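You operate a simulated robot arm through the tools that you are given. There is no shell and no other tool.

You run a simulated robot arm. Do the job below in one go: nothing can be reset, and whatever is moved stays where it is left.

## Task
Label the middle carton, shop and model, and roll both labels flat.
Fine: the order sheet's shop, the carton's own model number; each inside its printed field; tools go back. Set down upright: label pad, hand roller.

The check looks at the end state, three seconds after you hand in, the way a careful person would. Anything else that was tipped, shoved, dropped, spilled or broken makes it a failure. Flat cloth is picked up by pressing the open fingertips on it (5 to 10 N) and closing them slowly along it; thin cloth reads only 2 to 8 mm in the jaws.

## Robot
A 6-joint arm with a two-finger gripper, fixed in place. Base frame: the origin is on the floor under the middle of its stand, x ahead of it, y to its left, z up; the work surface is at about z = 800. Lengths are in mm, angles in rad, forces in N, time in s.
It reaches about 1637 mm from its shoulder. Its first joint turns from -2.897 to 2.897 rad. Payload 3.43 kg.
The tool frame sits at the grasp point between the pads (the TCP): z along the fingers, y along the line on which they close. The tips reach 20 mm beyond it. The gripper opens to 190 mm; its body begins 248 mm behind the TCP.
Orientation is that of the tool frame in the base frame, as a unit quaternion [w, x, y, z]. With the fingers straight down and closing along the base's y, the tool's x points along the base's -x, its y along +y and its z along -z.

## Interface
- The arm moves only by the tool arm_command. Its argument "rows" is a list of rows, each a list of 7 numbers: the turn, a rotation vector about the tool's x, y, z in units of 180 degrees (1.0 is 180 degrees), then the shift along the tool's x, y, z in units of 300 mm (1.0 is 300 mm), then the opening, from 0 (shut) to 1 (fully open). In form: [[ax, ay, az, tx, ty, tz, claw], ...]. A call has 1 to 20 rows; each row is the pose to reach, as a shift and turn from the pose commanded when the call began, along the tool's axes at that moment. A call with a number of a shift or a turn outside -1 to 1 is refused whole. Rows are played at 5 a second. More than 50 mm and 0.15 rad between two rows, or a gripper value outside its range, and nothing of the call is played. A pose out of reach is approached as far as the arm can. The call stops where the force on the tool passes 60 N (or 10 N more than at its start, if that is more) or the arm is blocked; 0.2 s more then pass. The fingers move at their own pace (about 45 mm/s each) and stop on an object; they squeeze with about 27 N. The grip force told is the motor's: it shows also when the fingers shut on nothing. Time passes only in rows, and 0.2 s behind the last, so rows that repeat a pose let the fingers close. It gives the time, the measured TCP pose, the force on the tool (base axes), the opening and the grip force at its end, in the units of the frame above (readings bear some noise), with the torque about the TCP (base axes, N m) and any sound that the robot's microphone picked up.
- Cameras (640 x 400 px; columns grow to the right, rows downward): "scene" is fixed at [48.9, 500.7, 1566.9]; the picture's right is [0.09, -1.00, 0.00], its down [-0.73, -0.06, -0.68] and it looks along [0.67, 0.06, -0.74] (base axes); focal length 214 px, centre (320, 200). "wrist" rides on the gripper at [70, -8, -288] in the tool frame; the picture's right is [0.12, 0.99, 0.00], its down [-0.96, 0.12, -0.25] and it looks along [-0.25, 0.03, 0.97] (tool axes); focal length 261 px, centre (320, 200). There is no depth. A picture from a camera that has moved, and an enlarged one, comes with that camera's place and axes in the base frame and with its lens.
- camera(camera): a new picture of that camera. No time passes.
- slide_trunk(by): slides the trunk up (or, below 0, down) by that many mm; the arm rides with it, the base frame stays. It gives what a move gives, with no picture.
- enlarge(camera, box): a new picture of the part [left, top, right, bottom] of that camera's present view, enlarged. No time passes.
- job_done(): hands the job in; it is judged then, once.

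Places have to be worked out from the pictures, the camera data and where the tool is seen. Open the gripper and draw the arm clear of the work before you hand the job in, unless the task says otherwise.

The tools are called after "Emit:" by a JSON object that holds its "method" and its "body". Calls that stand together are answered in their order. arm_command: Moves the arm, as the interface text tells. Its arguments: {"type":"object","properties":{"rows":{"type":"array"}},"required":["rows"]} The other tools are called the same way: slide_trunk (by) moves the trunk up or down; camera (camera) takes a picture; enlarge (camera, box) takes an enlarged picture of a part of a camera's view; job_done () hands the job in.

At the start:

```text
time: 0.0
tool_pos: [560.9, 361.8, 1245.3]
tcp_rot: [0.0, 0.0, 1.0, 0.0]
force: [-0.5, 0.1, -0.5]
ft_torque: [0.0, -0.01, -0.01]
finger_gap: 190.0
gripper_force: 0.0
trunk travel left (down, up): [-175.0, 65.0]
```

scene: 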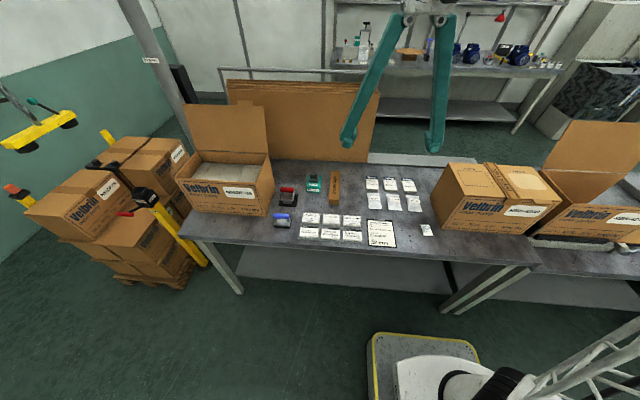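
wrist: 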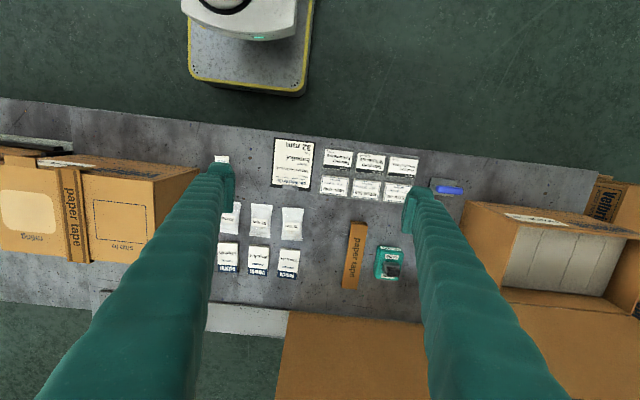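

I begin by looking closer at the bench: the order sheet, labels, cartons and tools.

Emit:
{"method": "enlarge", "body": {"camera": "scene", "box": [260, 160, 440, 260]}}

Emit:
{"method": "enlarge", "body": {"camera": "scene", "box": [420, 110, 640, 260]}}

Emit:
{"method": "enlarge", "body": {"camera": "wrist", "box": [200, 120, 440, 290]}}

Emit:
{"method": "enlarge", "body": {"camera": "wrist", "box": [0, 120, 240, 270]}}

Emit:
{"method": "enlarge", "body": {"camera": "scene", "box": [160, 90, 300, 240]}}

```text
3.56 times, centred on (350, 210) of scene
camera zoom: at [48.9, 500.7, 1566.9], right [0.09, -1.0, 0.0], down [-0.73, -0.06, -0.68], along [0.67, 0.06, -0.74], focal length 763 px, centre (213, 164)
```

zoom: 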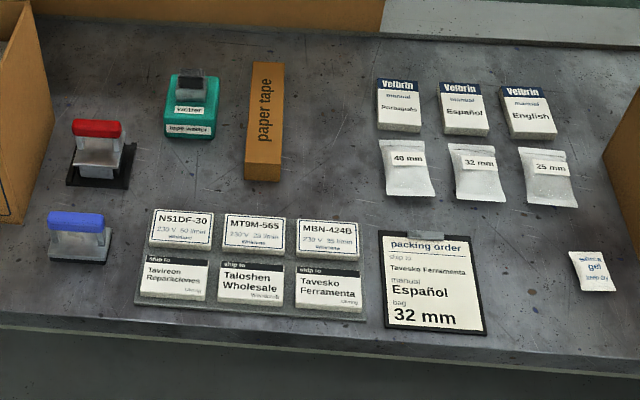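

```text
2.67 times, centred on (530, 185) of scene
camera zoom: at [48.9, 500.7, 1566.9], right [0.09, -1.0, 0.0], down [-0.73, -0.06, -0.68], along [0.67, 0.06, -0.74], focal length 572 px, centre (-240, 240)
```

zoom: 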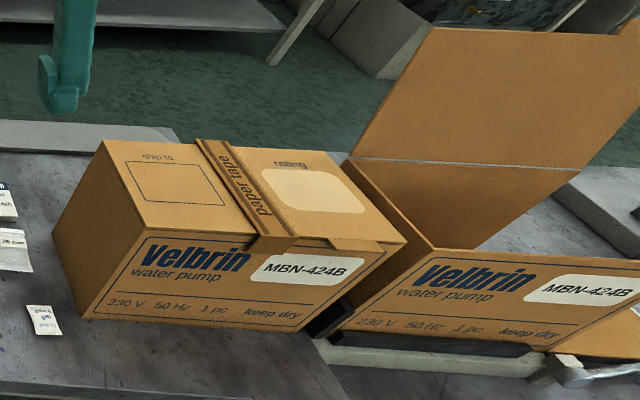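

```text
2.35 times, centred on (320, 205) of wrist
camera zoom: at [490.1, 353.4, 1532.2], right [-0.12, 0.99, 0.0], down [0.96, 0.12, 0.25], along [0.25, 0.03, -0.97], focal length 613 px, centre (320, 188)
```

zoom: 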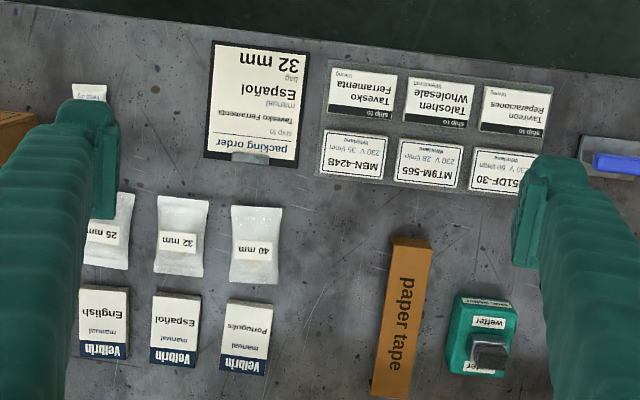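

```text
2.67 times, centred on (120, 195) of wrist
camera zoom: at [490.1, 353.4, 1532.2], right [-0.12, 0.99, 0.0], down [0.96, 0.12, 0.25], along [0.25, 0.03, -0.97], focal length 695 px, centre (853, 213)
```

zoom: 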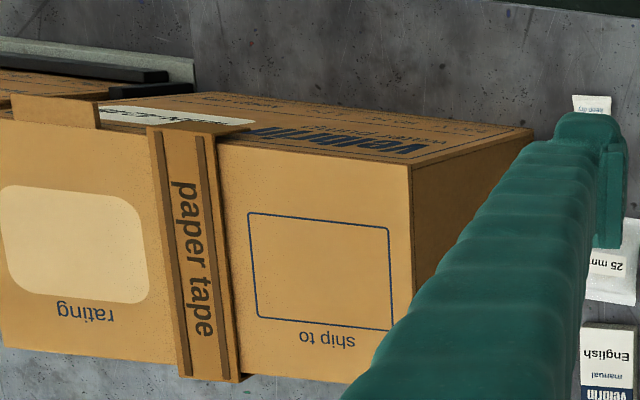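

```text
2.67 times, centred on (230, 165) of scene
camera zoom: at [48.9, 500.7, 1566.9], right [0.09, -1.0, 0.0], down [-0.73, -0.06, -0.68], along [0.67, 0.06, -0.74], focal length 572 px, centre (560, 293)
```

zoom: 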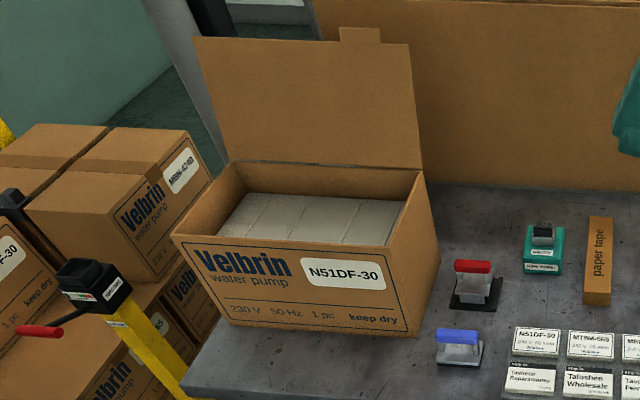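

The order sheet reads Tavesko Ferramenta and the middle (taped) carton reads MBN-424B, with "ship to" and "rating" fields on its top. I now move the wrist camera over the red and blue tools to study them.

Emit:
{"method": "arm_command", "body": {"rows": [[0, 0, 0, 0, 0.15, -0.0, 1], [0, 0, 0, -0.02, 0.3, 0.02, 1], [0, 0, 0, -0.04, 0.45, 0.08, 1], [0, 0, 0, -0.06, 0.6, 0.16, 1], [0, 0, 0, -0.08, 0.75, 0.24, 1], [0, 0, 0, -0.1, 0.9, 0.3, 1], [0, 0, 0, -0.1, 1.0, 0.4, 1]]}}

Emit:
{"method": "camera", "body": {"camera": "wrist"}}

```text
refused: row 4 steps farther than a row can; nothing moved
```

```text
taken
camera wrist: at [490.1, 353.4, 1532.2], right [-0.12, 0.99, 0.0], down [0.96, 0.12, 0.25], along [0.25, 0.03, -0.97], focal length 261 px, centre (320, 200)
```

wrist: 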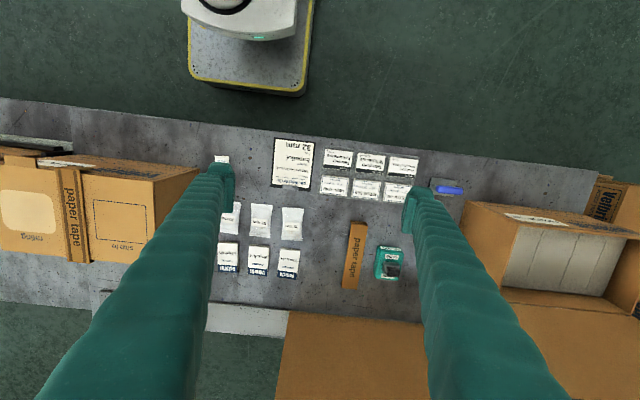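

The row step was slightly over 50 mm; I resend the same approach with smaller steps.

Emit:
{"method": "arm_command", "body": {"rows": [[0, 0, 0, 0, 0.14, 0.0, 1], [0, 0, 0, -0.02, 0.28, 0.02, 1], [0, 0, 0, -0.04, 0.42, 0.06, 1], [0, 0, 0, -0.06, 0.56, 0.1, 1], [0, 0, 0, -0.08, 0.7, 0.15, 1], [0, 0, 0, -0.1, 0.84, 0.2, 1], [0, 0, 0, -0.1, 0.97, 0.25, 1], [0, 0, 0, -0.1, 1.0, 0.35, 1], [0, 0, 0, -0.1, 1.0, 0.45, 1]]}}

Emit:
{"method": "camera", "body": {"camera": "wrist"}}

Emit:
{"method": "enlarge", "body": {"camera": "wrist", "box": [220, 80, 460, 320]}}

```text
time: 2.0
tool_pos: [591.2, 660.7, 1111.4]
tcp_rot: [-0.001, 0.0, 1.0, 0.0]
force: [0.2, -1.2, 1.3]
ft_torque: [0.03, -0.01, 0.01]
finger_gap: 189.8
gripper_force: 0.1
trunk travel left (down, up): [-175.0, 65.0]
```

```text
taken
camera wrist: at [518.9, 653.1, 1398.3], right [-0.12, 0.99, 0.0], down [0.96, 0.12, 0.25], along [0.25, 0.03, -0.97], focal length 261 px, centre (320, 200)
```

wrist: 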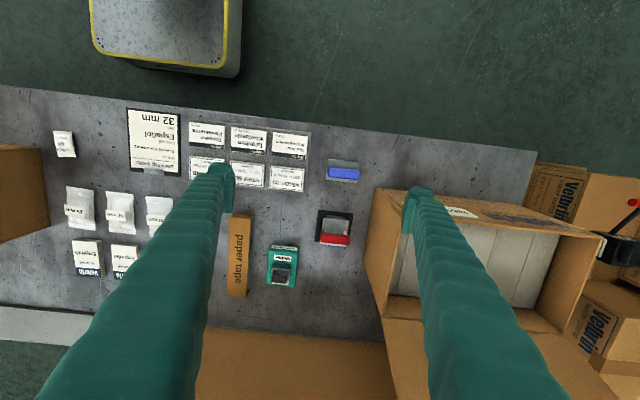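

```text
1.67 times, centred on (340, 200) of wrist
camera zoom: at [518.9, 653.1, 1398.3], right [-0.12, 0.99, 0.0], down [0.96, 0.12, 0.25], along [0.25, 0.03, -0.97], focal length 434 px, centre (287, 200)
```

zoom: 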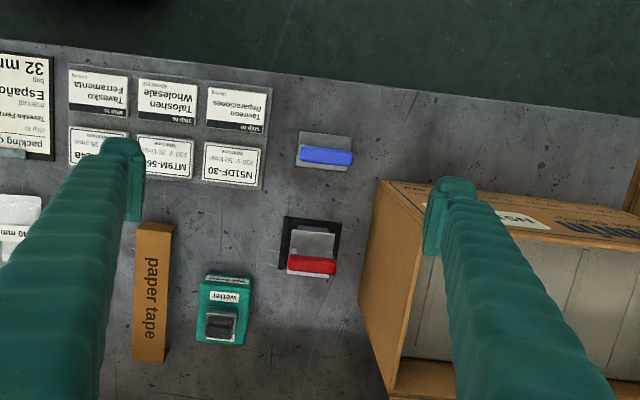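

Both tools are in view; I zoom further in to identify which is the pad and which is the roller.

Emit:
{"method": "enlarge", "body": {"camera": "wrist", "box": [310, 140, 380, 200]}}

Emit:
{"method": "enlarge", "body": {"camera": "wrist", "box": [300, 195, 370, 255]}}

Emit:
{"method": "enlarge", "body": {"camera": "scene", "box": [265, 205, 300, 235]}}

Emit:
{"method": "enlarge", "body": {"camera": "scene", "box": [270, 178, 310, 215]}}

Emit:
{"method": "camera", "body": {"camera": "scene"}}

```text
6.67 times, centred on (345, 170) of wrist
camera zoom: at [518.9, 653.1, 1398.3], right [-0.12, 0.99, 0.0], down [0.96, 0.12, 0.25], along [0.25, 0.03, -0.97], focal length 1738 px, centre (153, 400)
```

zoom: 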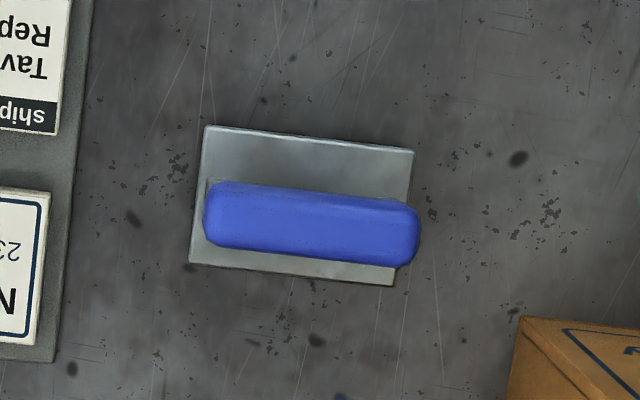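

```text
6.67 times, centred on (335, 225) of wrist
camera zoom: at [518.9, 653.1, 1398.3], right [-0.12, 0.99, 0.0], down [0.96, 0.12, 0.25], along [0.25, 0.03, -0.97], focal length 1738 px, centre (220, 33)
```

zoom: 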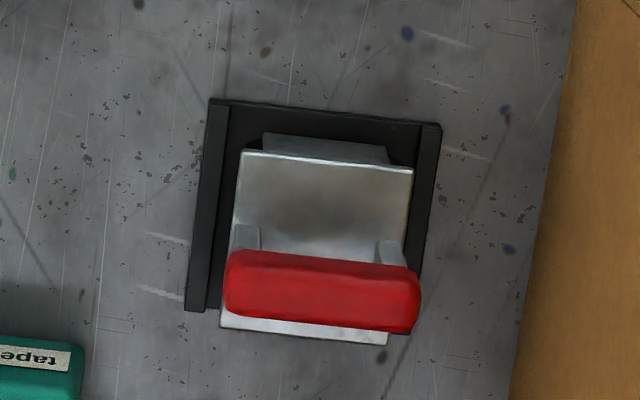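

```text
13.33 times, centred on (282, 220) of scene
camera zoom: at [48.9, 500.7, 1566.9], right [0.09, -1.0, 0.0], down [-0.73, -0.06, -0.68], along [0.67, 0.06, -0.74], focal length 2860 px, centre (820, -67)
```

zoom: 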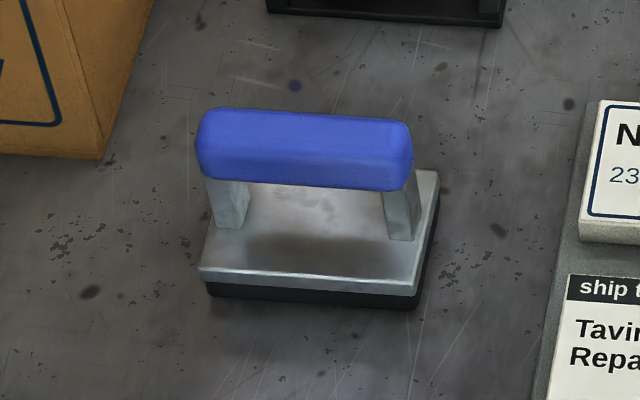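

```text
10.81 times, centred on (290, 196) of scene
camera zoom: at [48.9, 500.7, 1566.9], right [0.09, -1.0, 0.0], down [-0.73, -0.06, -0.68], along [0.67, 0.06, -0.74], focal length 2319 px, centre (644, 238)
```

zoom: 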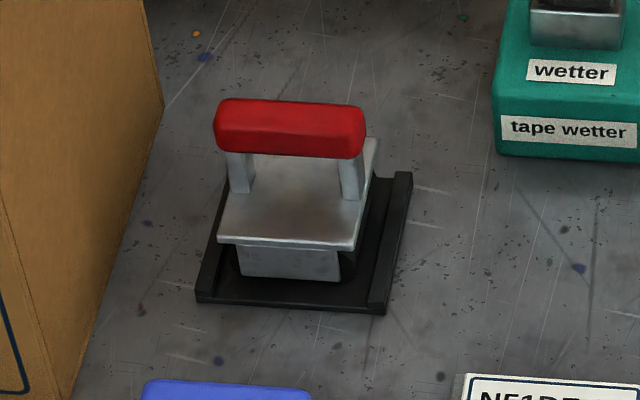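

```text
taken
```

scene: 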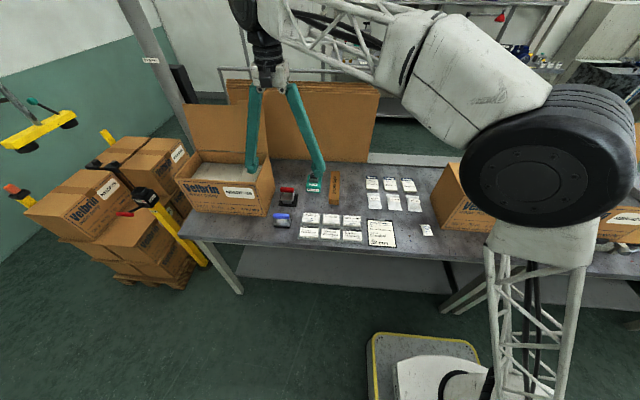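

The blue tool is a plate with a flat dark pad (label pad) and the red one has a roller on a black cradle (hand roller). I next move over the label tray for a close look at the labels.

Emit:
{"method": "arm_command", "body": {"rows": [[0, 0, 0, 0.02, -0.12, 0.05, 1], [0, 0, 0, 0.05, -0.24, 0.1, 1], [0, 0, 0, 0.07, -0.36, 0.14, 1], [0, 0, 0, 0.07, -0.38, 0.17, 1]]}}

Emit:
{"method": "camera", "body": {"camera": "wrist"}}

Emit:
{"method": "enlarge", "body": {"camera": "wrist", "box": [230, 100, 410, 220]}}

```text
time: 3.0
tool_pos: [570.2, 545.6, 1059.2]
tcp_rot: [0.0, 0.0, 1.0, -0.001]
force: [0.2, -0.3, 0.0]
ft_torque: [0.01, -0.05, 0.05]
finger_gap: 190.0
gripper_force: 0.1
trunk travel left (down, up): [-175.0, 65.0]
```

```text
taken
camera wrist: at [498.7, 537.5, 1346.7], right [-0.12, 0.99, 0.0], down [0.96, 0.11, 0.25], along [0.25, 0.03, -0.97], focal length 261 px, centre (320, 200)
```

wrist: 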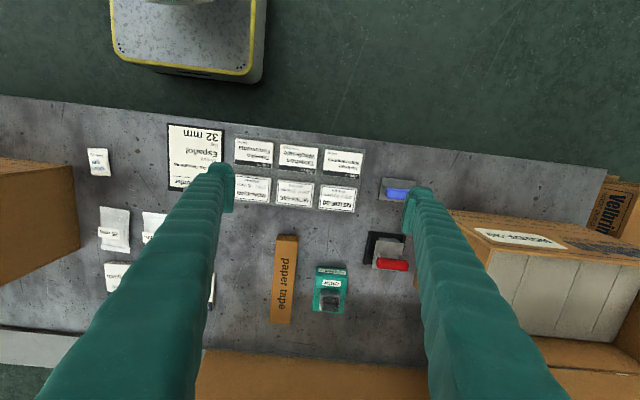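

```text
3.33 times, centred on (320, 160) of wrist
camera zoom: at [498.7, 537.5, 1346.7], right [-0.12, 0.99, 0.0], down [0.96, 0.11, 0.25], along [0.25, 0.03, -0.97], focal length 869 px, centre (320, 333)
```

zoom: 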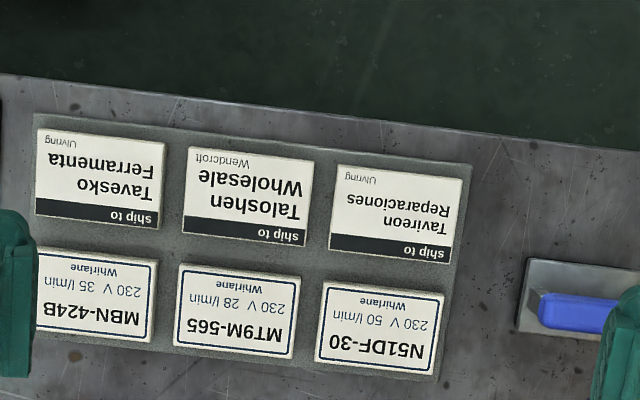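

I shift further right so the Tavesko and MBN labels and order sheet are centred between the fingers.

Emit:
{"method": "arm_command", "body": {"rows": [[0, 0, 0, 0.0, -0.14, 0.0, 1], [0, 0, 0, 0.0, -0.28, 0.0, 1], [0, 0, 0, 0.0, -0.32, 0.05, 1], [0, 0, 0, 0.0, -0.32, 0.1, 1]]}}

Emit:
{"method": "camera", "body": {"camera": "wrist"}}

Emit:
{"method": "enlarge", "body": {"camera": "wrist", "box": [240, 80, 400, 220]}}

```text
time: 4.0
tool_pos: [572.9, 450.5, 1028.7]
tcp_rot: [0.001, 0.0, 1.0, 0.0]
force: [0.2, 0.5, 0.0]
ft_torque: [0.0, -0.04, 0.0]
finger_gap: 189.9
gripper_force: 0.1
trunk travel left (down, up): [-175.0, 65.0]
```

```text
taken
camera wrist: at [501.2, 443.1, 1316.2], right [-0.12, 0.99, 0.0], down [0.96, 0.12, 0.25], along [0.25, 0.03, -0.97], focal length 261 px, centre (320, 200)
```

wrist: 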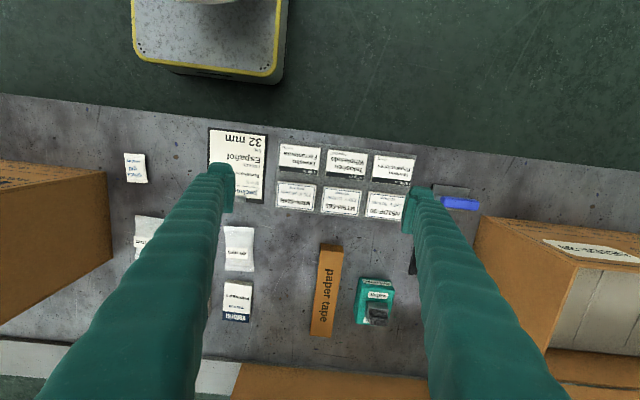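

```text
2.86 times, centred on (320, 150) of wrist
camera zoom: at [501.2, 443.1, 1316.2], right [-0.12, 0.99, 0.0], down [0.96, 0.12, 0.25], along [0.25, 0.03, -0.97], focal length 745 px, centre (320, 343)
```

zoom: 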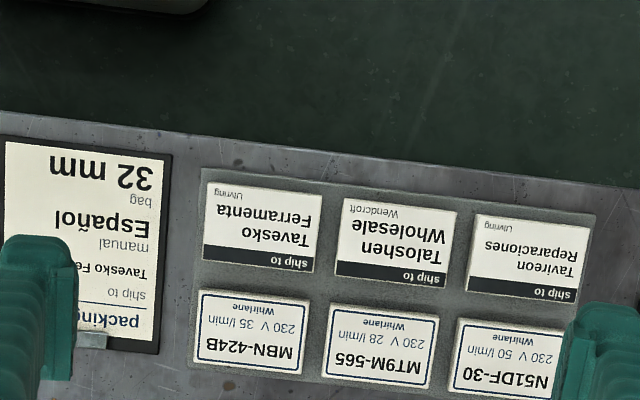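

Labels are about 80×50 mm: Tavesko near (556, 410), MBN near (630, 410). Now I rise and travel right to view the middle carton's top.

Emit:
{"method": "arm_command", "body": {"rows": [[0, 0, 0, 0.0, 0, -0.16, 1], [0, 0, 0, 0.0, 0, -0.32, 1], [0, 0, 0, -0.02, -0.08, -0.45, 1], [0, 0, 0, -0.06, -0.18, -0.55, 1], [0, 0, 0, -0.1, -0.32, -0.57, 1], [0, 0, 0, -0.15, -0.46, -0.57, 1], [0, 0, 0, -0.2, -0.6, -0.57, 1], [0, 0, 0, -0.25, -0.74, -0.57, 1], [0, 0, 0, -0.3, -0.88, -0.57, 1], [0, 0, 0, -0.33, -1.0, -0.57, 1]]}}

Emit:
{"method": "arm_command", "body": {"rows": [[0, 0, 0, 0.0, -0.15, 0, 1], [0, 0, 0, 0.0, -0.3, 0, 1], [0, 0, 0, -0.03, -0.45, 0, 1], [0, 0, 0, -0.06, -0.6, 0, 1], [0, 0, 0, -0.09, -0.75, 0, 1], [0, 0, 0, -0.09, -0.9, 0, 1], [0, 0, 0, -0.09, -1.0, 0, 1]]}}

Emit:
{"method": "camera", "body": {"camera": "wrist"}}

Emit:
{"method": "enlarge", "body": {"camera": "wrist", "box": [220, 80, 420, 280]}}

```text
time: 6.2
tool_pos: [671.4, 150.1, 1199.5]
tcp_rot: [0.0, 0.0, 1.0, 0.0]
force: [0.0, 0.7, -0.4]
ft_torque: [-0.14, -0.01, -0.01]
finger_gap: 190.0
gripper_force: 0.0
trunk travel left (down, up): [-175.0, 65.0]
```

```text
time: 7.8
tool_pos: [696.1, -149.9, 1201.6]
tcp_rot: [0.0, 0.0, 1.0, 0.0]
force: [0.6, 0.6, -0.9]
ft_torque: [-0.13, 0.02, -0.01]
finger_gap: 189.7
gripper_force: 0.0
trunk travel left (down, up): [-175.0, 65.0]
```

```text
taken
camera wrist: at [625.1, -158.0, 1488.8], right [-0.12, 0.99, 0.0], down [0.96, 0.12, 0.25], along [0.25, 0.03, -0.97], focal length 261 px, centre (320, 200)
```

wrist: 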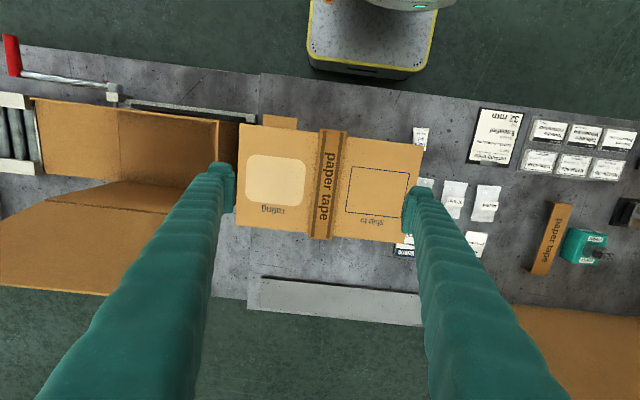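

```text
2.00 times, centred on (320, 180) of wrist
camera zoom: at [625.1, -158.0, 1488.8], right [-0.12, 0.99, 0.0], down [0.96, 0.12, 0.25], along [0.25, 0.03, -0.97], focal length 521 px, centre (320, 240)
```

zoom: 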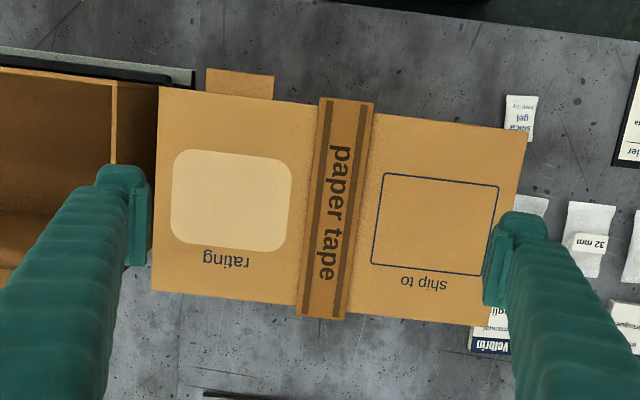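

The carton top is near z≈1016, ship-to field centred near (720, -40) about 105×86 mm, rating field near (719, -228) about 112×88 mm, both axis-aligned. I rotate the gripper by -90° so it closes along base x and start back to the blue pad.

Emit:
{"method": "arm_command", "body": {"rows": [[0, 0, -0.042, 0.02, 0.08, 0, 0.6], [0, 0, -0.084, 0.05, 0.16, 0, 0.5], [0, 0, -0.126, 0.08, 0.24, 0, 0.5], [0, 0, -0.168, 0.11, 0.32, 0, 0.5], [0, 0, -0.21, 0.14, 0.4, 0, 0.5], [0, 0, -0.252, 0.17, 0.48, 0, 0.5], [0, 0, -0.294, 0.2, 0.56, 0, 0.5], [0, 0, -0.336, 0.23, 0.64, 0, 0.5], [0, 0, -0.378, 0.26, 0.72, 0, 0.5], [0, 0, -0.42, 0.29, 0.8, 0, 0.5], [0, 0, -0.46, 0.31, 0.9, 0, 0.5], [0, 0, -0.5, 0.32, 1.0, 0, 0.5]]}}

Emit:
{"method": "camera", "body": {"camera": "scene"}}

```text
time: 10.4
tool_pos: [601.6, 151.0, 1200.0]
tcp_rot: [0.0, 0.708, -0.706, -0.001]
force: [0.3, -0.6, 0.8]
ft_torque: [0.12, -0.02, 0.01]
finger_gap: 95.1
gripper_force: 0.1
trunk travel left (down, up): [-175.0, 65.0]
```

```text
taken
```

scene: 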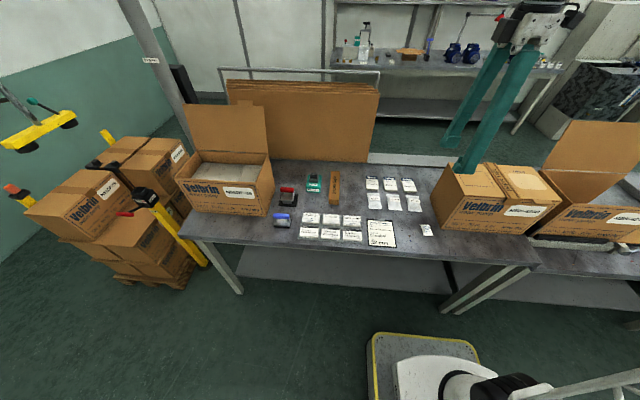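

The rotation is as wanted. I travel left (now tool -x) in two calls and come down above the blue pad with about 95 mm opening.

Emit:
{"method": "arm_command", "body": {"rows": [[0, 0, 0, -0.15, 0, 0, 0.5], [0, 0, 0, -0.3, 0, 0, 0.5], [0, 0, 0, -0.45, 0, 0, 0.5], [0, 0, 0, -0.6, 0, 0, 0.5], [0, 0, 0, -0.75, 0, 0.05, 0.5], [0, 0, 0, -0.9, 0, 0.1, 0.5], [0, 0, 0, -1.0, 0, 0.15, 0.5]]}}

Emit:
{"method": "arm_command", "body": {"rows": [[0, 0, 0, -0.15, 0, 0.05, 0.5], [0, 0, 0, -0.3, 0, 0.1, 0.5], [0, 0, 0, -0.45, 0, 0.15, 0.5], [0, 0, 0, -0.6, 0, 0.2, 0.5], [0, 0, 0, -0.74, 0, 0.25, 0.5], [0, 0, 0, -0.86, 0, 0.35, 0.5], [0, 0, 0, -0.883, 0, 0.45, 0.5]]}}

Emit:
{"method": "camera", "body": {"camera": "wrist"}}

Emit:
{"method": "enlarge", "body": {"camera": "scene", "box": [230, 120, 350, 240]}}

```text
time: 12.0
tool_pos: [600.6, 451.3, 1153.0]
tcp_rot: [0.001, -0.707, 0.708, 0.0]
force: [-0.5, 0.5, -0.1]
ft_torque: [0.1, 0.01, 0.03]
finger_gap: 94.9
gripper_force: 0.0
trunk travel left (down, up): [-175.0, 65.0]
```

```text
time: 13.6
tool_pos: [598.1, 716.3, 1019.4]
tcp_rot: [0.0, 0.707, -0.707, 0.0]
force: [-0.3, -0.7, -0.1]
ft_torque: [0.01, 0.01, 0.0]
finger_gap: 94.8
gripper_force: 0.0
trunk travel left (down, up): [-175.0, 65.0]
```

```text
taken
camera wrist: at [605.9, 646.7, 1307.1], right [-0.99, -0.12, 0.0], down [-0.12, 0.96, 0.25], along [-0.03, 0.24, -0.97], focal length 261 px, centre (320, 200)
```

wrist: 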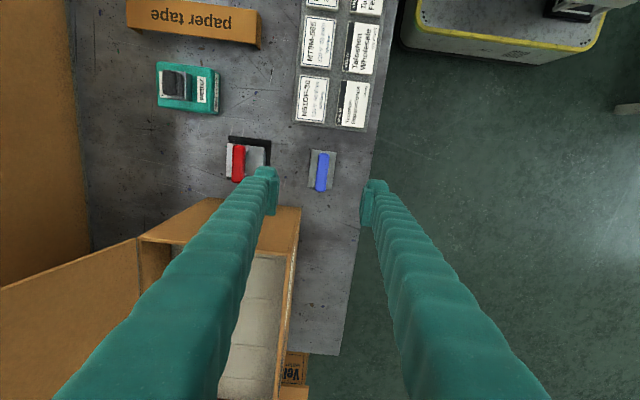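

```text
3.33 times, centred on (290, 180) of scene
camera zoom: at [48.9, 500.7, 1566.9], right [0.09, -1.0, 0.0], down [-0.73, -0.06, -0.68], along [0.67, 0.06, -0.74], focal length 715 px, centre (420, 267)
```

zoom: 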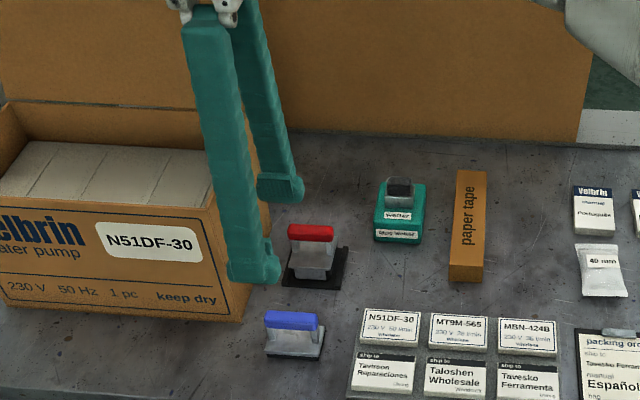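

The blue pad is just below between the fingers; I enlarge to fix its position.

Emit:
{"method": "enlarge", "body": {"camera": "wrist", "box": [290, 140, 360, 200]}}

Emit:
{"method": "enlarge", "body": {"camera": "wrist", "box": [200, 120, 390, 230]}}

```text
6.67 times, centred on (325, 170) of wrist
camera zoom: at [605.9, 646.7, 1307.1], right [-0.99, -0.12, 0.0], down [-0.12, 0.96, 0.25], along [-0.03, 0.24, -0.97], focal length 1738 px, centre (287, 400)
```

zoom: 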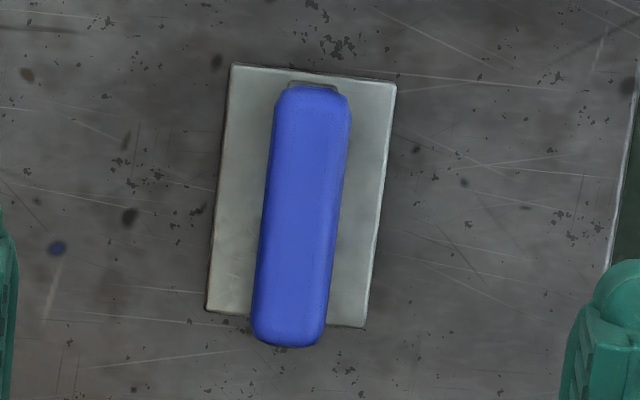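

```text
3.37 times, centred on (295, 175) of wrist
camera zoom: at [605.9, 646.7, 1307.1], right [-0.99, -0.12, 0.0], down [-0.12, 0.96, 0.25], along [-0.03, 0.24, -0.97], focal length 878 px, centre (404, 284)
```

zoom: 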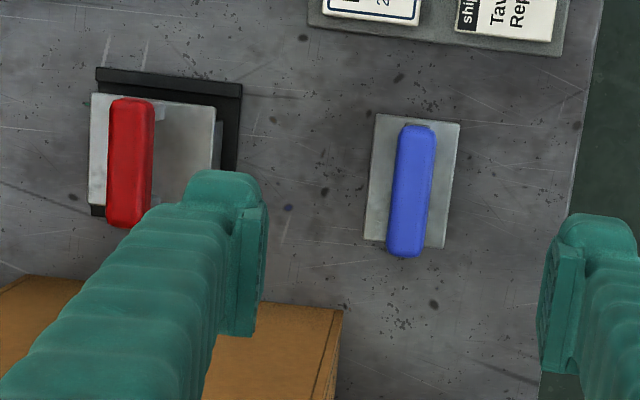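

The pad's centre comes out at about (594.3, 711.2), with the handle top near z≈857. I align, narrow the opening and go down to about z=880 to check.

Emit:
{"method": "arm_command", "body": {"rows": [[0, 0, 0, 0.017, 0.0127, 0.1, 0.35], [0, 0, 0, 0.017, 0.0127, 0.2, 0.35], [0, 0, 0, 0.017, 0.0127, 0.3, 0.35], [0, 0, 0, 0.017, 0.0127, 0.4, 0.35], [0, 0, 0, 0.017, 0.0127, 0.46, 0.35], [0, 0, 0, 0.017, 0.0127, 0.46, 0.35]]}}

Emit:
{"method": "enlarge", "body": {"camera": "scene", "box": [255, 180, 315, 235]}}

Emit:
{"method": "enlarge", "body": {"camera": "wrist", "box": [270, 130, 370, 230]}}

```text
time: 15.0
tool_pos: [595.9, 713.1, 880.3]
tcp_rot: [0.0, -0.707, 0.708, 0.001]
force: [-0.6, -0.6, 0.3]
ft_torque: [-0.03, 0.0, 0.03]
finger_gap: 66.5
gripper_force: 0.1
trunk travel left (down, up): [-175.0, 65.0]
```

```text
7.27 times, centred on (285, 208) of scene
camera zoom: at [48.9, 500.7, 1566.9], right [0.09, -1.0, 0.0], down [-0.73, -0.06, -0.68], along [0.67, 0.06, -0.74], focal length 1560 px, centre (574, 146)
```

zoom: 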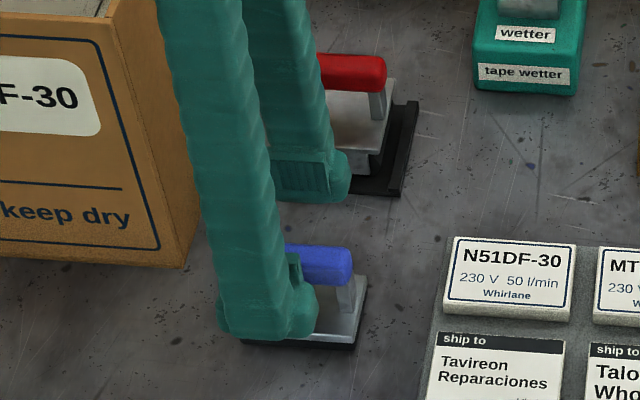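

```text
4.00 times, centred on (320, 180) of wrist
camera zoom: at [603.4, 643.3, 1167.3], right [-0.99, -0.12, 0.0], down [-0.12, 0.96, 0.25], along [-0.03, 0.25, -0.97], focal length 1043 px, centre (320, 280)
```

zoom: 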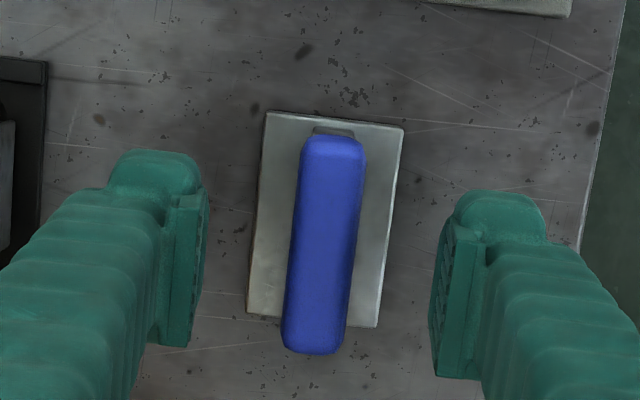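

The handle sits about 1.7 mm toward -x and -y of my TCP line. I correct, descend to about z=850 and look before closing.

Emit:
{"method": "arm_command", "body": {"rows": [[0, 0, 0, 0.0057, 0.0057, 0.03, 0.35], [0, 0, 0, 0.0057, 0.0057, 0.065, 0.35], [0, 0, 0, 0.0057, 0.0057, 0.1, 0.35], [0, 0, 0, 0.0057, 0.0057, 0.1, 0.35]]}}

Emit:
{"method": "enlarge", "body": {"camera": "scene", "box": [260, 190, 310, 235]}}

Emit:
{"method": "enlarge", "body": {"camera": "wrist", "box": [270, 130, 370, 230]}}

```text
time: 16.0
tool_pos: [594.9, 709.7, 852.1]
tcp_rot: [0.0, 0.707, -0.707, 0.0]
force: [0.9, -0.6, 0.0]
ft_torque: [0.01, 0.01, 0.01]
finger_gap: 66.5
gripper_force: 0.1
trunk travel left (down, up): [-175.0, 65.0]
```

```text
8.89 times, centred on (285, 212) of scene
camera zoom: at [48.9, 500.7, 1566.9], right [0.09, -1.0, 0.0], down [-0.73, -0.06, -0.68], along [0.67, 0.06, -0.74], focal length 1906 px, centre (631, 89)
```

zoom: 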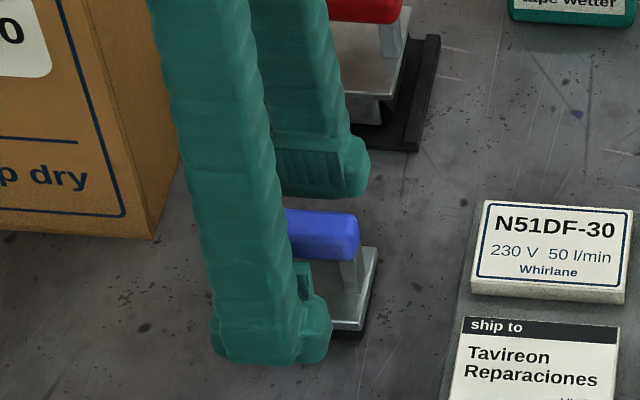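

```text
4.00 times, centred on (320, 180) of wrist
camera zoom: at [602.5, 640.2, 1138.8], right [-0.99, -0.12, 0.0], down [-0.12, 0.96, 0.25], along [-0.03, 0.25, -0.97], focal length 1043 px, centre (320, 280)
```

zoom: 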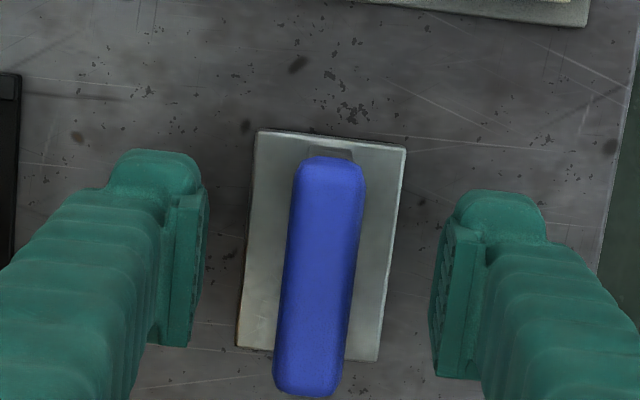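

The handle lies between the pads, about 2.5 mm toward +y of the TCP. I nudge, lower 3 mm and close slowly on the handle.

Emit:
{"method": "arm_command", "body": {"rows": [[0, 0, 0, -0.008, 0.0, 0.01, 0.3], [0, 0, 0, -0.008, 0.0, 0.01, 0.2], [0, 0, 0, -0.008, 0.0, 0.01, 0.12], [0, 0, 0, -0.008, 0.0, 0.01, 0.08], [0, 0, 0, -0.008, 0.0, 0.01, 0.04], [0, 0, 0, -0.008, 0.0, 0.01, 0.0], [0, 0, 0, -0.008, 0.0, 0.01, 0.0], [0, 0, 0, -0.008, 0.0, 0.01, 0.0]]}}

Emit:
{"method": "enlarge", "body": {"camera": "scene", "box": [260, 190, 310, 235]}}

Emit:
{"method": "enlarge", "body": {"camera": "wrist", "box": [270, 130, 370, 230]}}

```text
time: 17.8
tool_pos: [595.1, 712.7, 849.0]
tcp_rot: [-0.001, -0.707, 0.707, 0.0]
force: [0.2, -0.1, -0.3]
ft_torque: [0.02, 0.04, 0.0]
finger_gap: 17.9
gripper_force: 26.6
trunk travel left (down, up): [-175.0, 65.0]
```

```text
8.89 times, centred on (285, 212) of scene
camera zoom: at [48.9, 500.7, 1566.9], right [0.09, -1.0, 0.0], down [-0.73, -0.06, -0.68], along [0.67, 0.06, -0.74], focal length 1906 px, centre (631, 89)
```

zoom: 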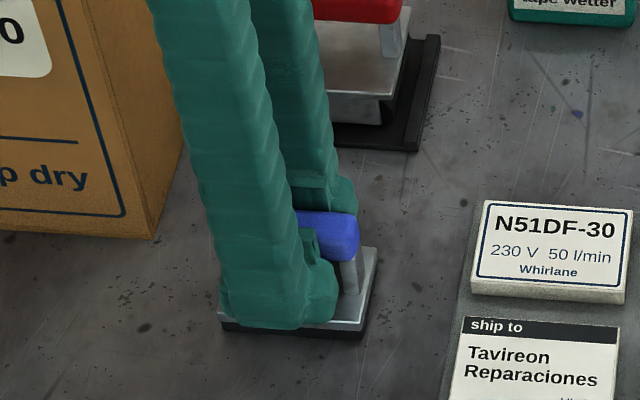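

```text
4.00 times, centred on (320, 180) of wrist
camera zoom: at [602.6, 642.2, 1136.2], right [-0.99, -0.12, 0.0], down [-0.12, 0.96, 0.25], along [-0.03, 0.25, -0.97], focal length 1043 px, centre (320, 280)
```

zoom: 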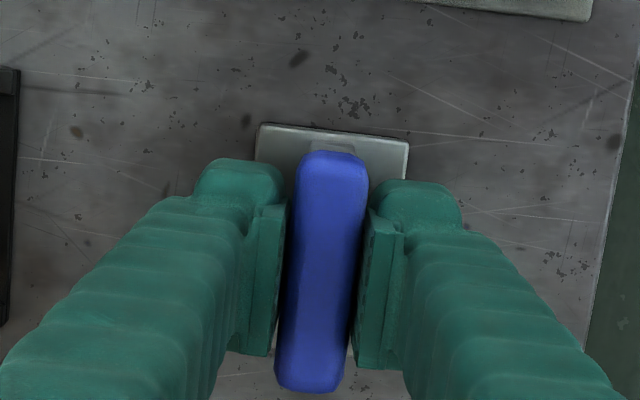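

The handle is gripped (17.9 mm, 26.6 N) at commanded TCP about (594.4, 712.3, 849.3). I lift 100 mm and check the hold.

Emit:
{"method": "arm_command", "body": {"rows": [[0, 0, 0, 0, 0, -0.05, 0], [0, 0, 0, 0, 0, -0.12, 0], [0, 0, 0, 0, 0, -0.22, 0], [0, 0, 0, 0, 0, -0.34, 0]]}}

Emit:
{"method": "enlarge", "body": {"camera": "scene", "box": [240, 150, 340, 240]}}

```text
time: 18.8
tool_pos: [593.6, 713.5, 951.5]
tcp_rot: [0.0, 0.707, -0.707, 0.0]
force: [-0.5, -0.4, -1.4]
ft_torque: [-0.06, 0.06, 0.0]
finger_gap: 18.4
gripper_force: 27.1
trunk travel left (down, up): [-175.0, 65.0]
```

```text
4.44 times, centred on (290, 195) of scene
camera zoom: at [48.9, 500.7, 1566.9], right [0.09, -1.0, 0.0], down [-0.73, -0.06, -0.68], along [0.67, 0.06, -0.74], focal length 953 px, centre (453, 222)
```

zoom: 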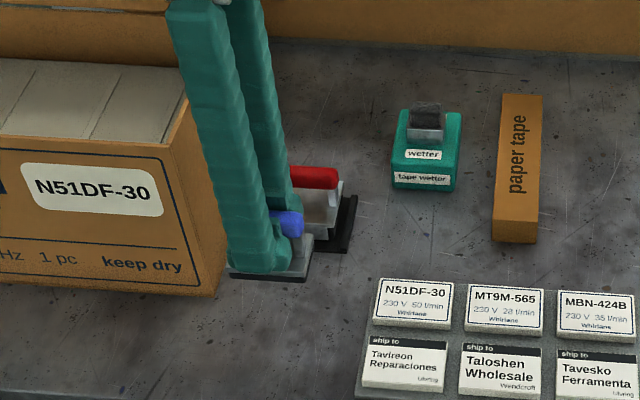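

The pad lifts level and held. I carry it right toward the Tavesko label at a safe height.

Emit:
{"method": "arm_command", "body": {"rows": [[0, 0, 0, 0.12, 0.02, 0, 0], [0, 0, 0, 0.26, 0.04, 0, 0], [0, 0, 0, 0.4, 0.06, 0, 0], [0, 0, 0, 0.54, 0.08, 0, 0], [0, 0, 0, 0.68, 0.1, 0, 0], [0, 0, 0, 0.82, 0.12, 0.02, 0], [0, 0, 0, 0.93, 0.127, 0.04, 0], [0, 0, 0, 1.0, 0.127, 0.06, 0], [0, 0, 0, 1.0, 0.127, 0.06, 0]]}}

Emit:
{"method": "camera", "body": {"camera": "wrist"}}

Emit:
{"method": "enlarge", "body": {"camera": "wrist", "box": [240, 130, 400, 250]}}

Emit:
{"method": "enlarge", "body": {"camera": "scene", "box": [290, 150, 410, 250]}}

```text
time: 20.8
tool_pos: [556.0, 408.6, 932.6]
tcp_rot: [0.0, -0.707, 0.707, 0.0]
force: [-0.1, -0.5, -1.6]
ft_torque: [-0.01, 0.0, 0.01]
finger_gap: 17.8
gripper_force: 27.7
trunk travel left (down, up): [-175.0, 65.0]
```

```text
taken
camera wrist: at [564.6, 340.2, 1221.0], right [-0.99, -0.12, 0.0], down [-0.12, 0.96, 0.25], along [-0.03, 0.25, -0.97], focal length 261 px, centre (320, 200)
```

wrist: 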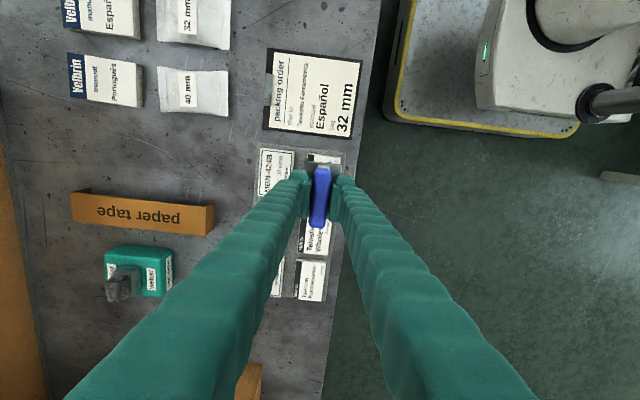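

```text
3.33 times, centred on (320, 190) of wrist
camera zoom: at [564.6, 340.2, 1221.0], right [-0.99, -0.12, 0.0], down [-0.12, 0.96, 0.25], along [-0.03, 0.25, -0.97], focal length 869 px, centre (320, 233)
```

zoom: 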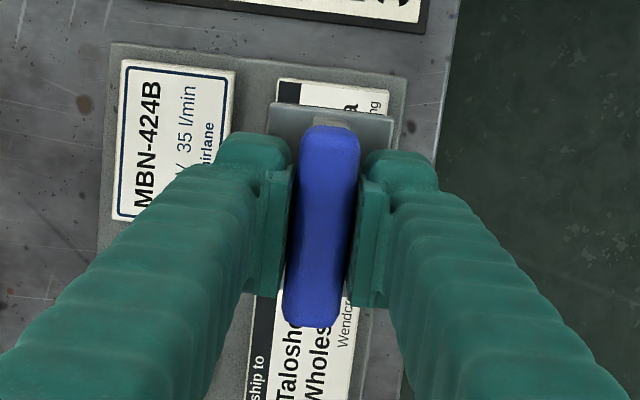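

```text
4.00 times, centred on (350, 200) of scene
camera zoom: at [48.9, 500.7, 1566.9], right [0.09, -1.0, 0.0], down [-0.73, -0.06, -0.68], along [0.67, 0.06, -0.74], focal length 858 px, centre (200, 200)
```

zoom: 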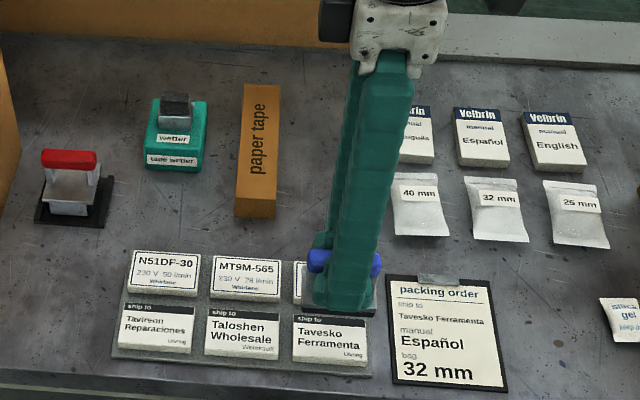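

Estimates of the label's centre average (555, 411.5), close to the present TCP. I descend to about 15 mm above it and check alignment in the fixed camera.

Emit:
{"method": "arm_command", "body": {"rows": [[0, 0, 0, 0, 0.003, 0.08, 0], [0, 0, 0, 0, 0.003, 0.15, 0], [0, 0, 0, 0, 0.003, 0.18, 0], [0, 0, 0, 0, 0.003, 0.18, 0]]}}

Emit:
{"method": "enlarge", "body": {"camera": "scene", "box": [340, 205, 400, 255]}}

Emit:
{"method": "enlarge", "body": {"camera": "wrist", "box": [270, 130, 370, 230]}}

```text
time: 21.8
tool_pos: [555.2, 410.3, 879.3]
tcp_rot: [0.0, 0.707, -0.707, 0.0]
force: [-0.2, -0.3, -0.9]
ft_torque: [-0.02, 0.01, 0.01]
finger_gap: 17.8
gripper_force: 27.1
trunk travel left (down, up): [-175.0, 65.0]
```

```text
8.00 times, centred on (370, 230) of scene
camera zoom: at [48.9, 500.7, 1566.9], right [0.09, -1.0, 0.0], down [-0.73, -0.06, -0.68], along [0.67, 0.06, -0.74], focal length 1716 px, centre (-80, -40)
```

zoom: 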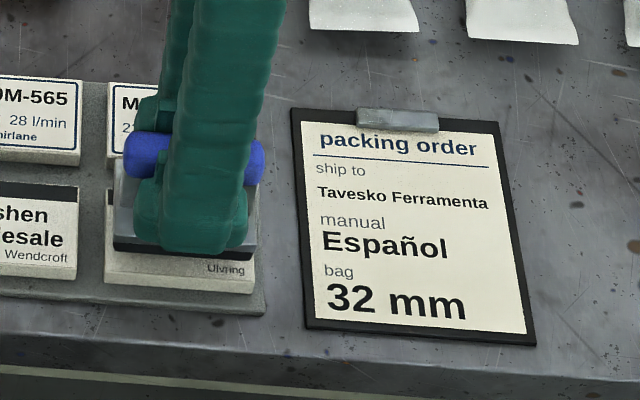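

```text
4.00 times, centred on (320, 180) of wrist
camera zoom: at [562.5, 340.5, 1166.6], right [-0.99, -0.12, 0.0], down [-0.12, 0.96, 0.25], along [-0.03, 0.25, -0.97], focal length 1043 px, centre (320, 280)
```

zoom: 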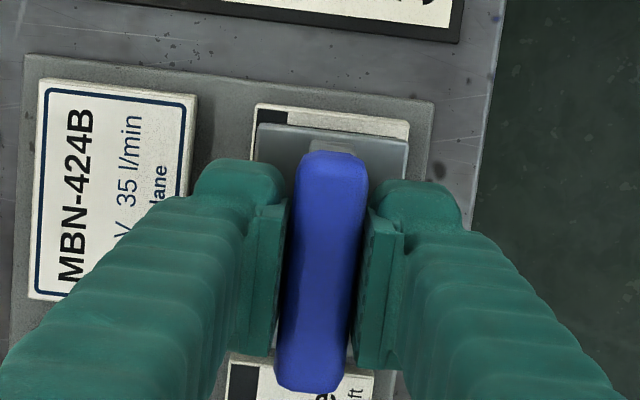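

The pad is well centred over the Tavesko label. I descend in small steps, watching the force for contact.

Emit:
{"method": "arm_command", "body": {"rows": [[0, 0, 0, 0, -0.003, 0.02, 0], [0, 0, 0, 0, -0.003, 0.04, 0], [0, 0, 0, 0, -0.003, 0.055, 0], [0, 0, 0, 0, -0.003, 0.06, 0], [0, 0, 0, 0, -0.003, 0.06, 0]]}}

Emit:
{"method": "enlarge", "body": {"camera": "scene", "box": [340, 205, 400, 255]}}

```text
time: 23.0
tool_pos: [556.3, 412.0, 862.0]
tcp_rot: [0.001, -0.707, 0.707, -0.001]
force: [1.2, 2.1, 26.9]
ft_torque: [0.02, 0.04, 0.23]
finger_gap: 15.4
gripper_force: 27.2
trunk travel left (down, up): [-175.0, 65.0]
```

```text
8.00 times, centred on (370, 230) of scene
camera zoom: at [48.9, 500.7, 1566.9], right [0.09, -1.0, 0.0], down [-0.73, -0.06, -0.68], along [0.67, 0.06, -0.74], focal length 1716 px, centre (-80, -40)
```

zoom: 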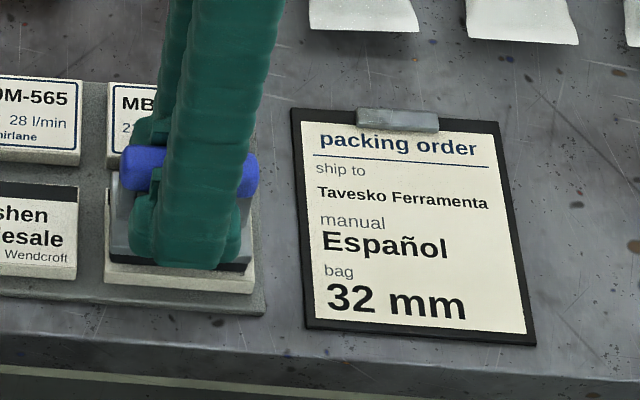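

Contact came early with 27 N and the grip narrowed to 15.4 mm, so the handle slid a little in the pads. I ease up in small steps and look.

Emit:
{"method": "arm_command", "body": {"rows": [[0, 0, 0, 0, 0, -0.005, 0], [0, 0, 0, 0, 0, -0.01, 0]]}}

Emit:
{"method": "enlarge", "body": {"camera": "scene", "box": [340, 215, 380, 250]}}

Emit:
{"method": "enlarge", "body": {"camera": "wrist", "box": [270, 130, 370, 230]}}

```text
time: 23.6
tool_pos: [555.9, 410.7, 862.6]
tcp_rot: [-0.001, -0.707, 0.707, 0.0]
force: [0.5, -0.1, -0.4]
ft_torque: [-0.02, 0.03, 0.0]
finger_gap: 15.5
gripper_force: 27.0
trunk travel left (down, up): [-175.0, 65.0]
```

```text
11.43 times, centred on (360, 232) of scene
camera zoom: at [48.9, 500.7, 1566.9], right [0.09, -1.0, 0.0], down [-0.73, -0.06, -0.68], along [0.67, 0.06, -0.74], focal length 2451 px, centre (-137, -171)
```

zoom: 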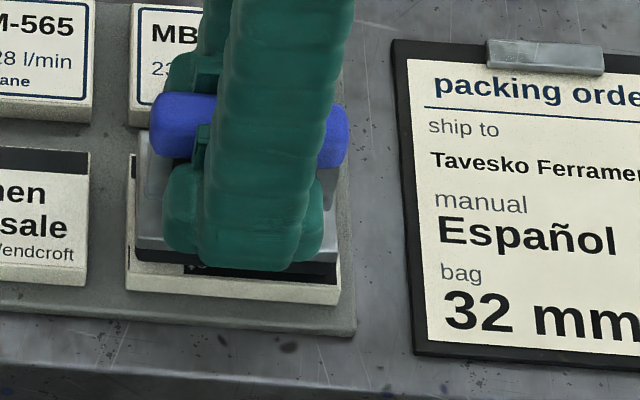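

```text
4.00 times, centred on (320, 180) of wrist
camera zoom: at [563.8, 341.2, 1149.9], right [-0.99, -0.12, 0.0], down [-0.11, 0.96, 0.25], along [-0.03, 0.24, -0.97], focal length 1043 px, centre (320, 280)
```

zoom: 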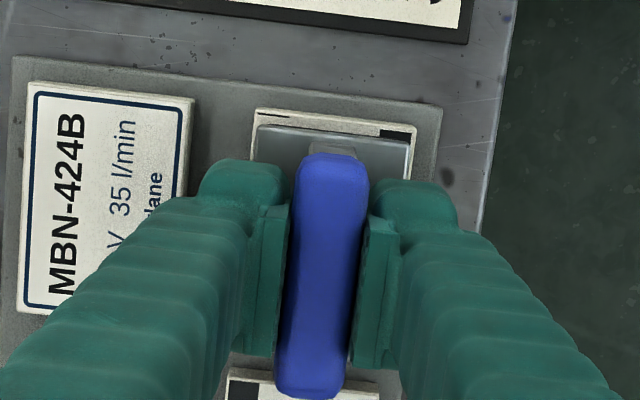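

The force is now zero and the label top visible around the pad has changed, so a label may have come along. I lift straight up slowly and look.

Emit:
{"method": "arm_command", "body": {"rows": [[0, 0, 0, 0, 0, -0.01, 0], [0, 0, 0, 0, 0, -0.04, 0], [0, 0, 0, 0, 0, -0.1, 0], [0, 0, 0, 0, 0, -0.2, 0], [0, 0, 0, 0, 0, -0.3, 0]]}}

Emit:
{"method": "enlarge", "body": {"camera": "scene", "box": [330, 185, 400, 250]}}

Emit:
{"method": "enlarge", "body": {"camera": "wrist", "box": [250, 110, 390, 250]}}

```text
time: 24.8
tool_pos: [556.9, 411.3, 955.3]
tcp_rot: [0.001, 0.707, -0.707, 0.001]
force: [0.3, 0.6, -2.0]
ft_torque: [-0.03, 0.09, -0.01]
finger_gap: 15.5
gripper_force: 26.9
trunk travel left (down, up): [-175.0, 65.0]
```

```text
6.15 times, centred on (365, 218) of scene
camera zoom: at [48.9, 500.7, 1566.9], right [0.09, -1.0, 0.0], down [-0.73, -0.06, -0.68], along [0.67, 0.06, -0.74], focal length 1320 px, centre (43, 92)
```

zoom: 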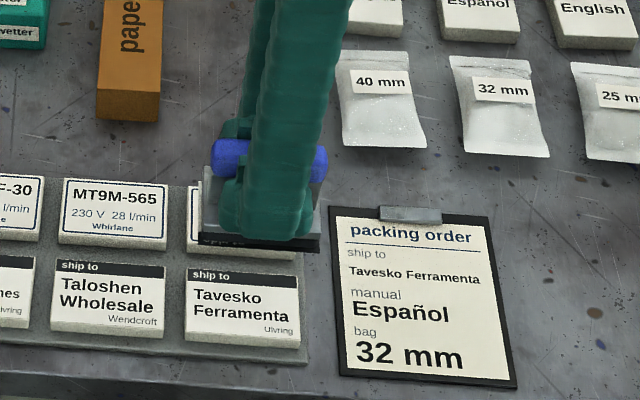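

```text
2.86 times, centred on (320, 180) of wrist
camera zoom: at [565.0, 341.1, 1242.9], right [-0.99, -0.12, 0.0], down [-0.11, 0.96, 0.25], along [-0.03, 0.25, -0.97], focal length 745 px, centre (320, 257)
```

zoom: 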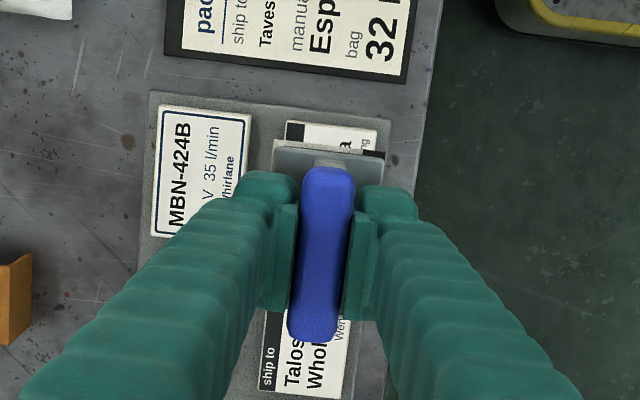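

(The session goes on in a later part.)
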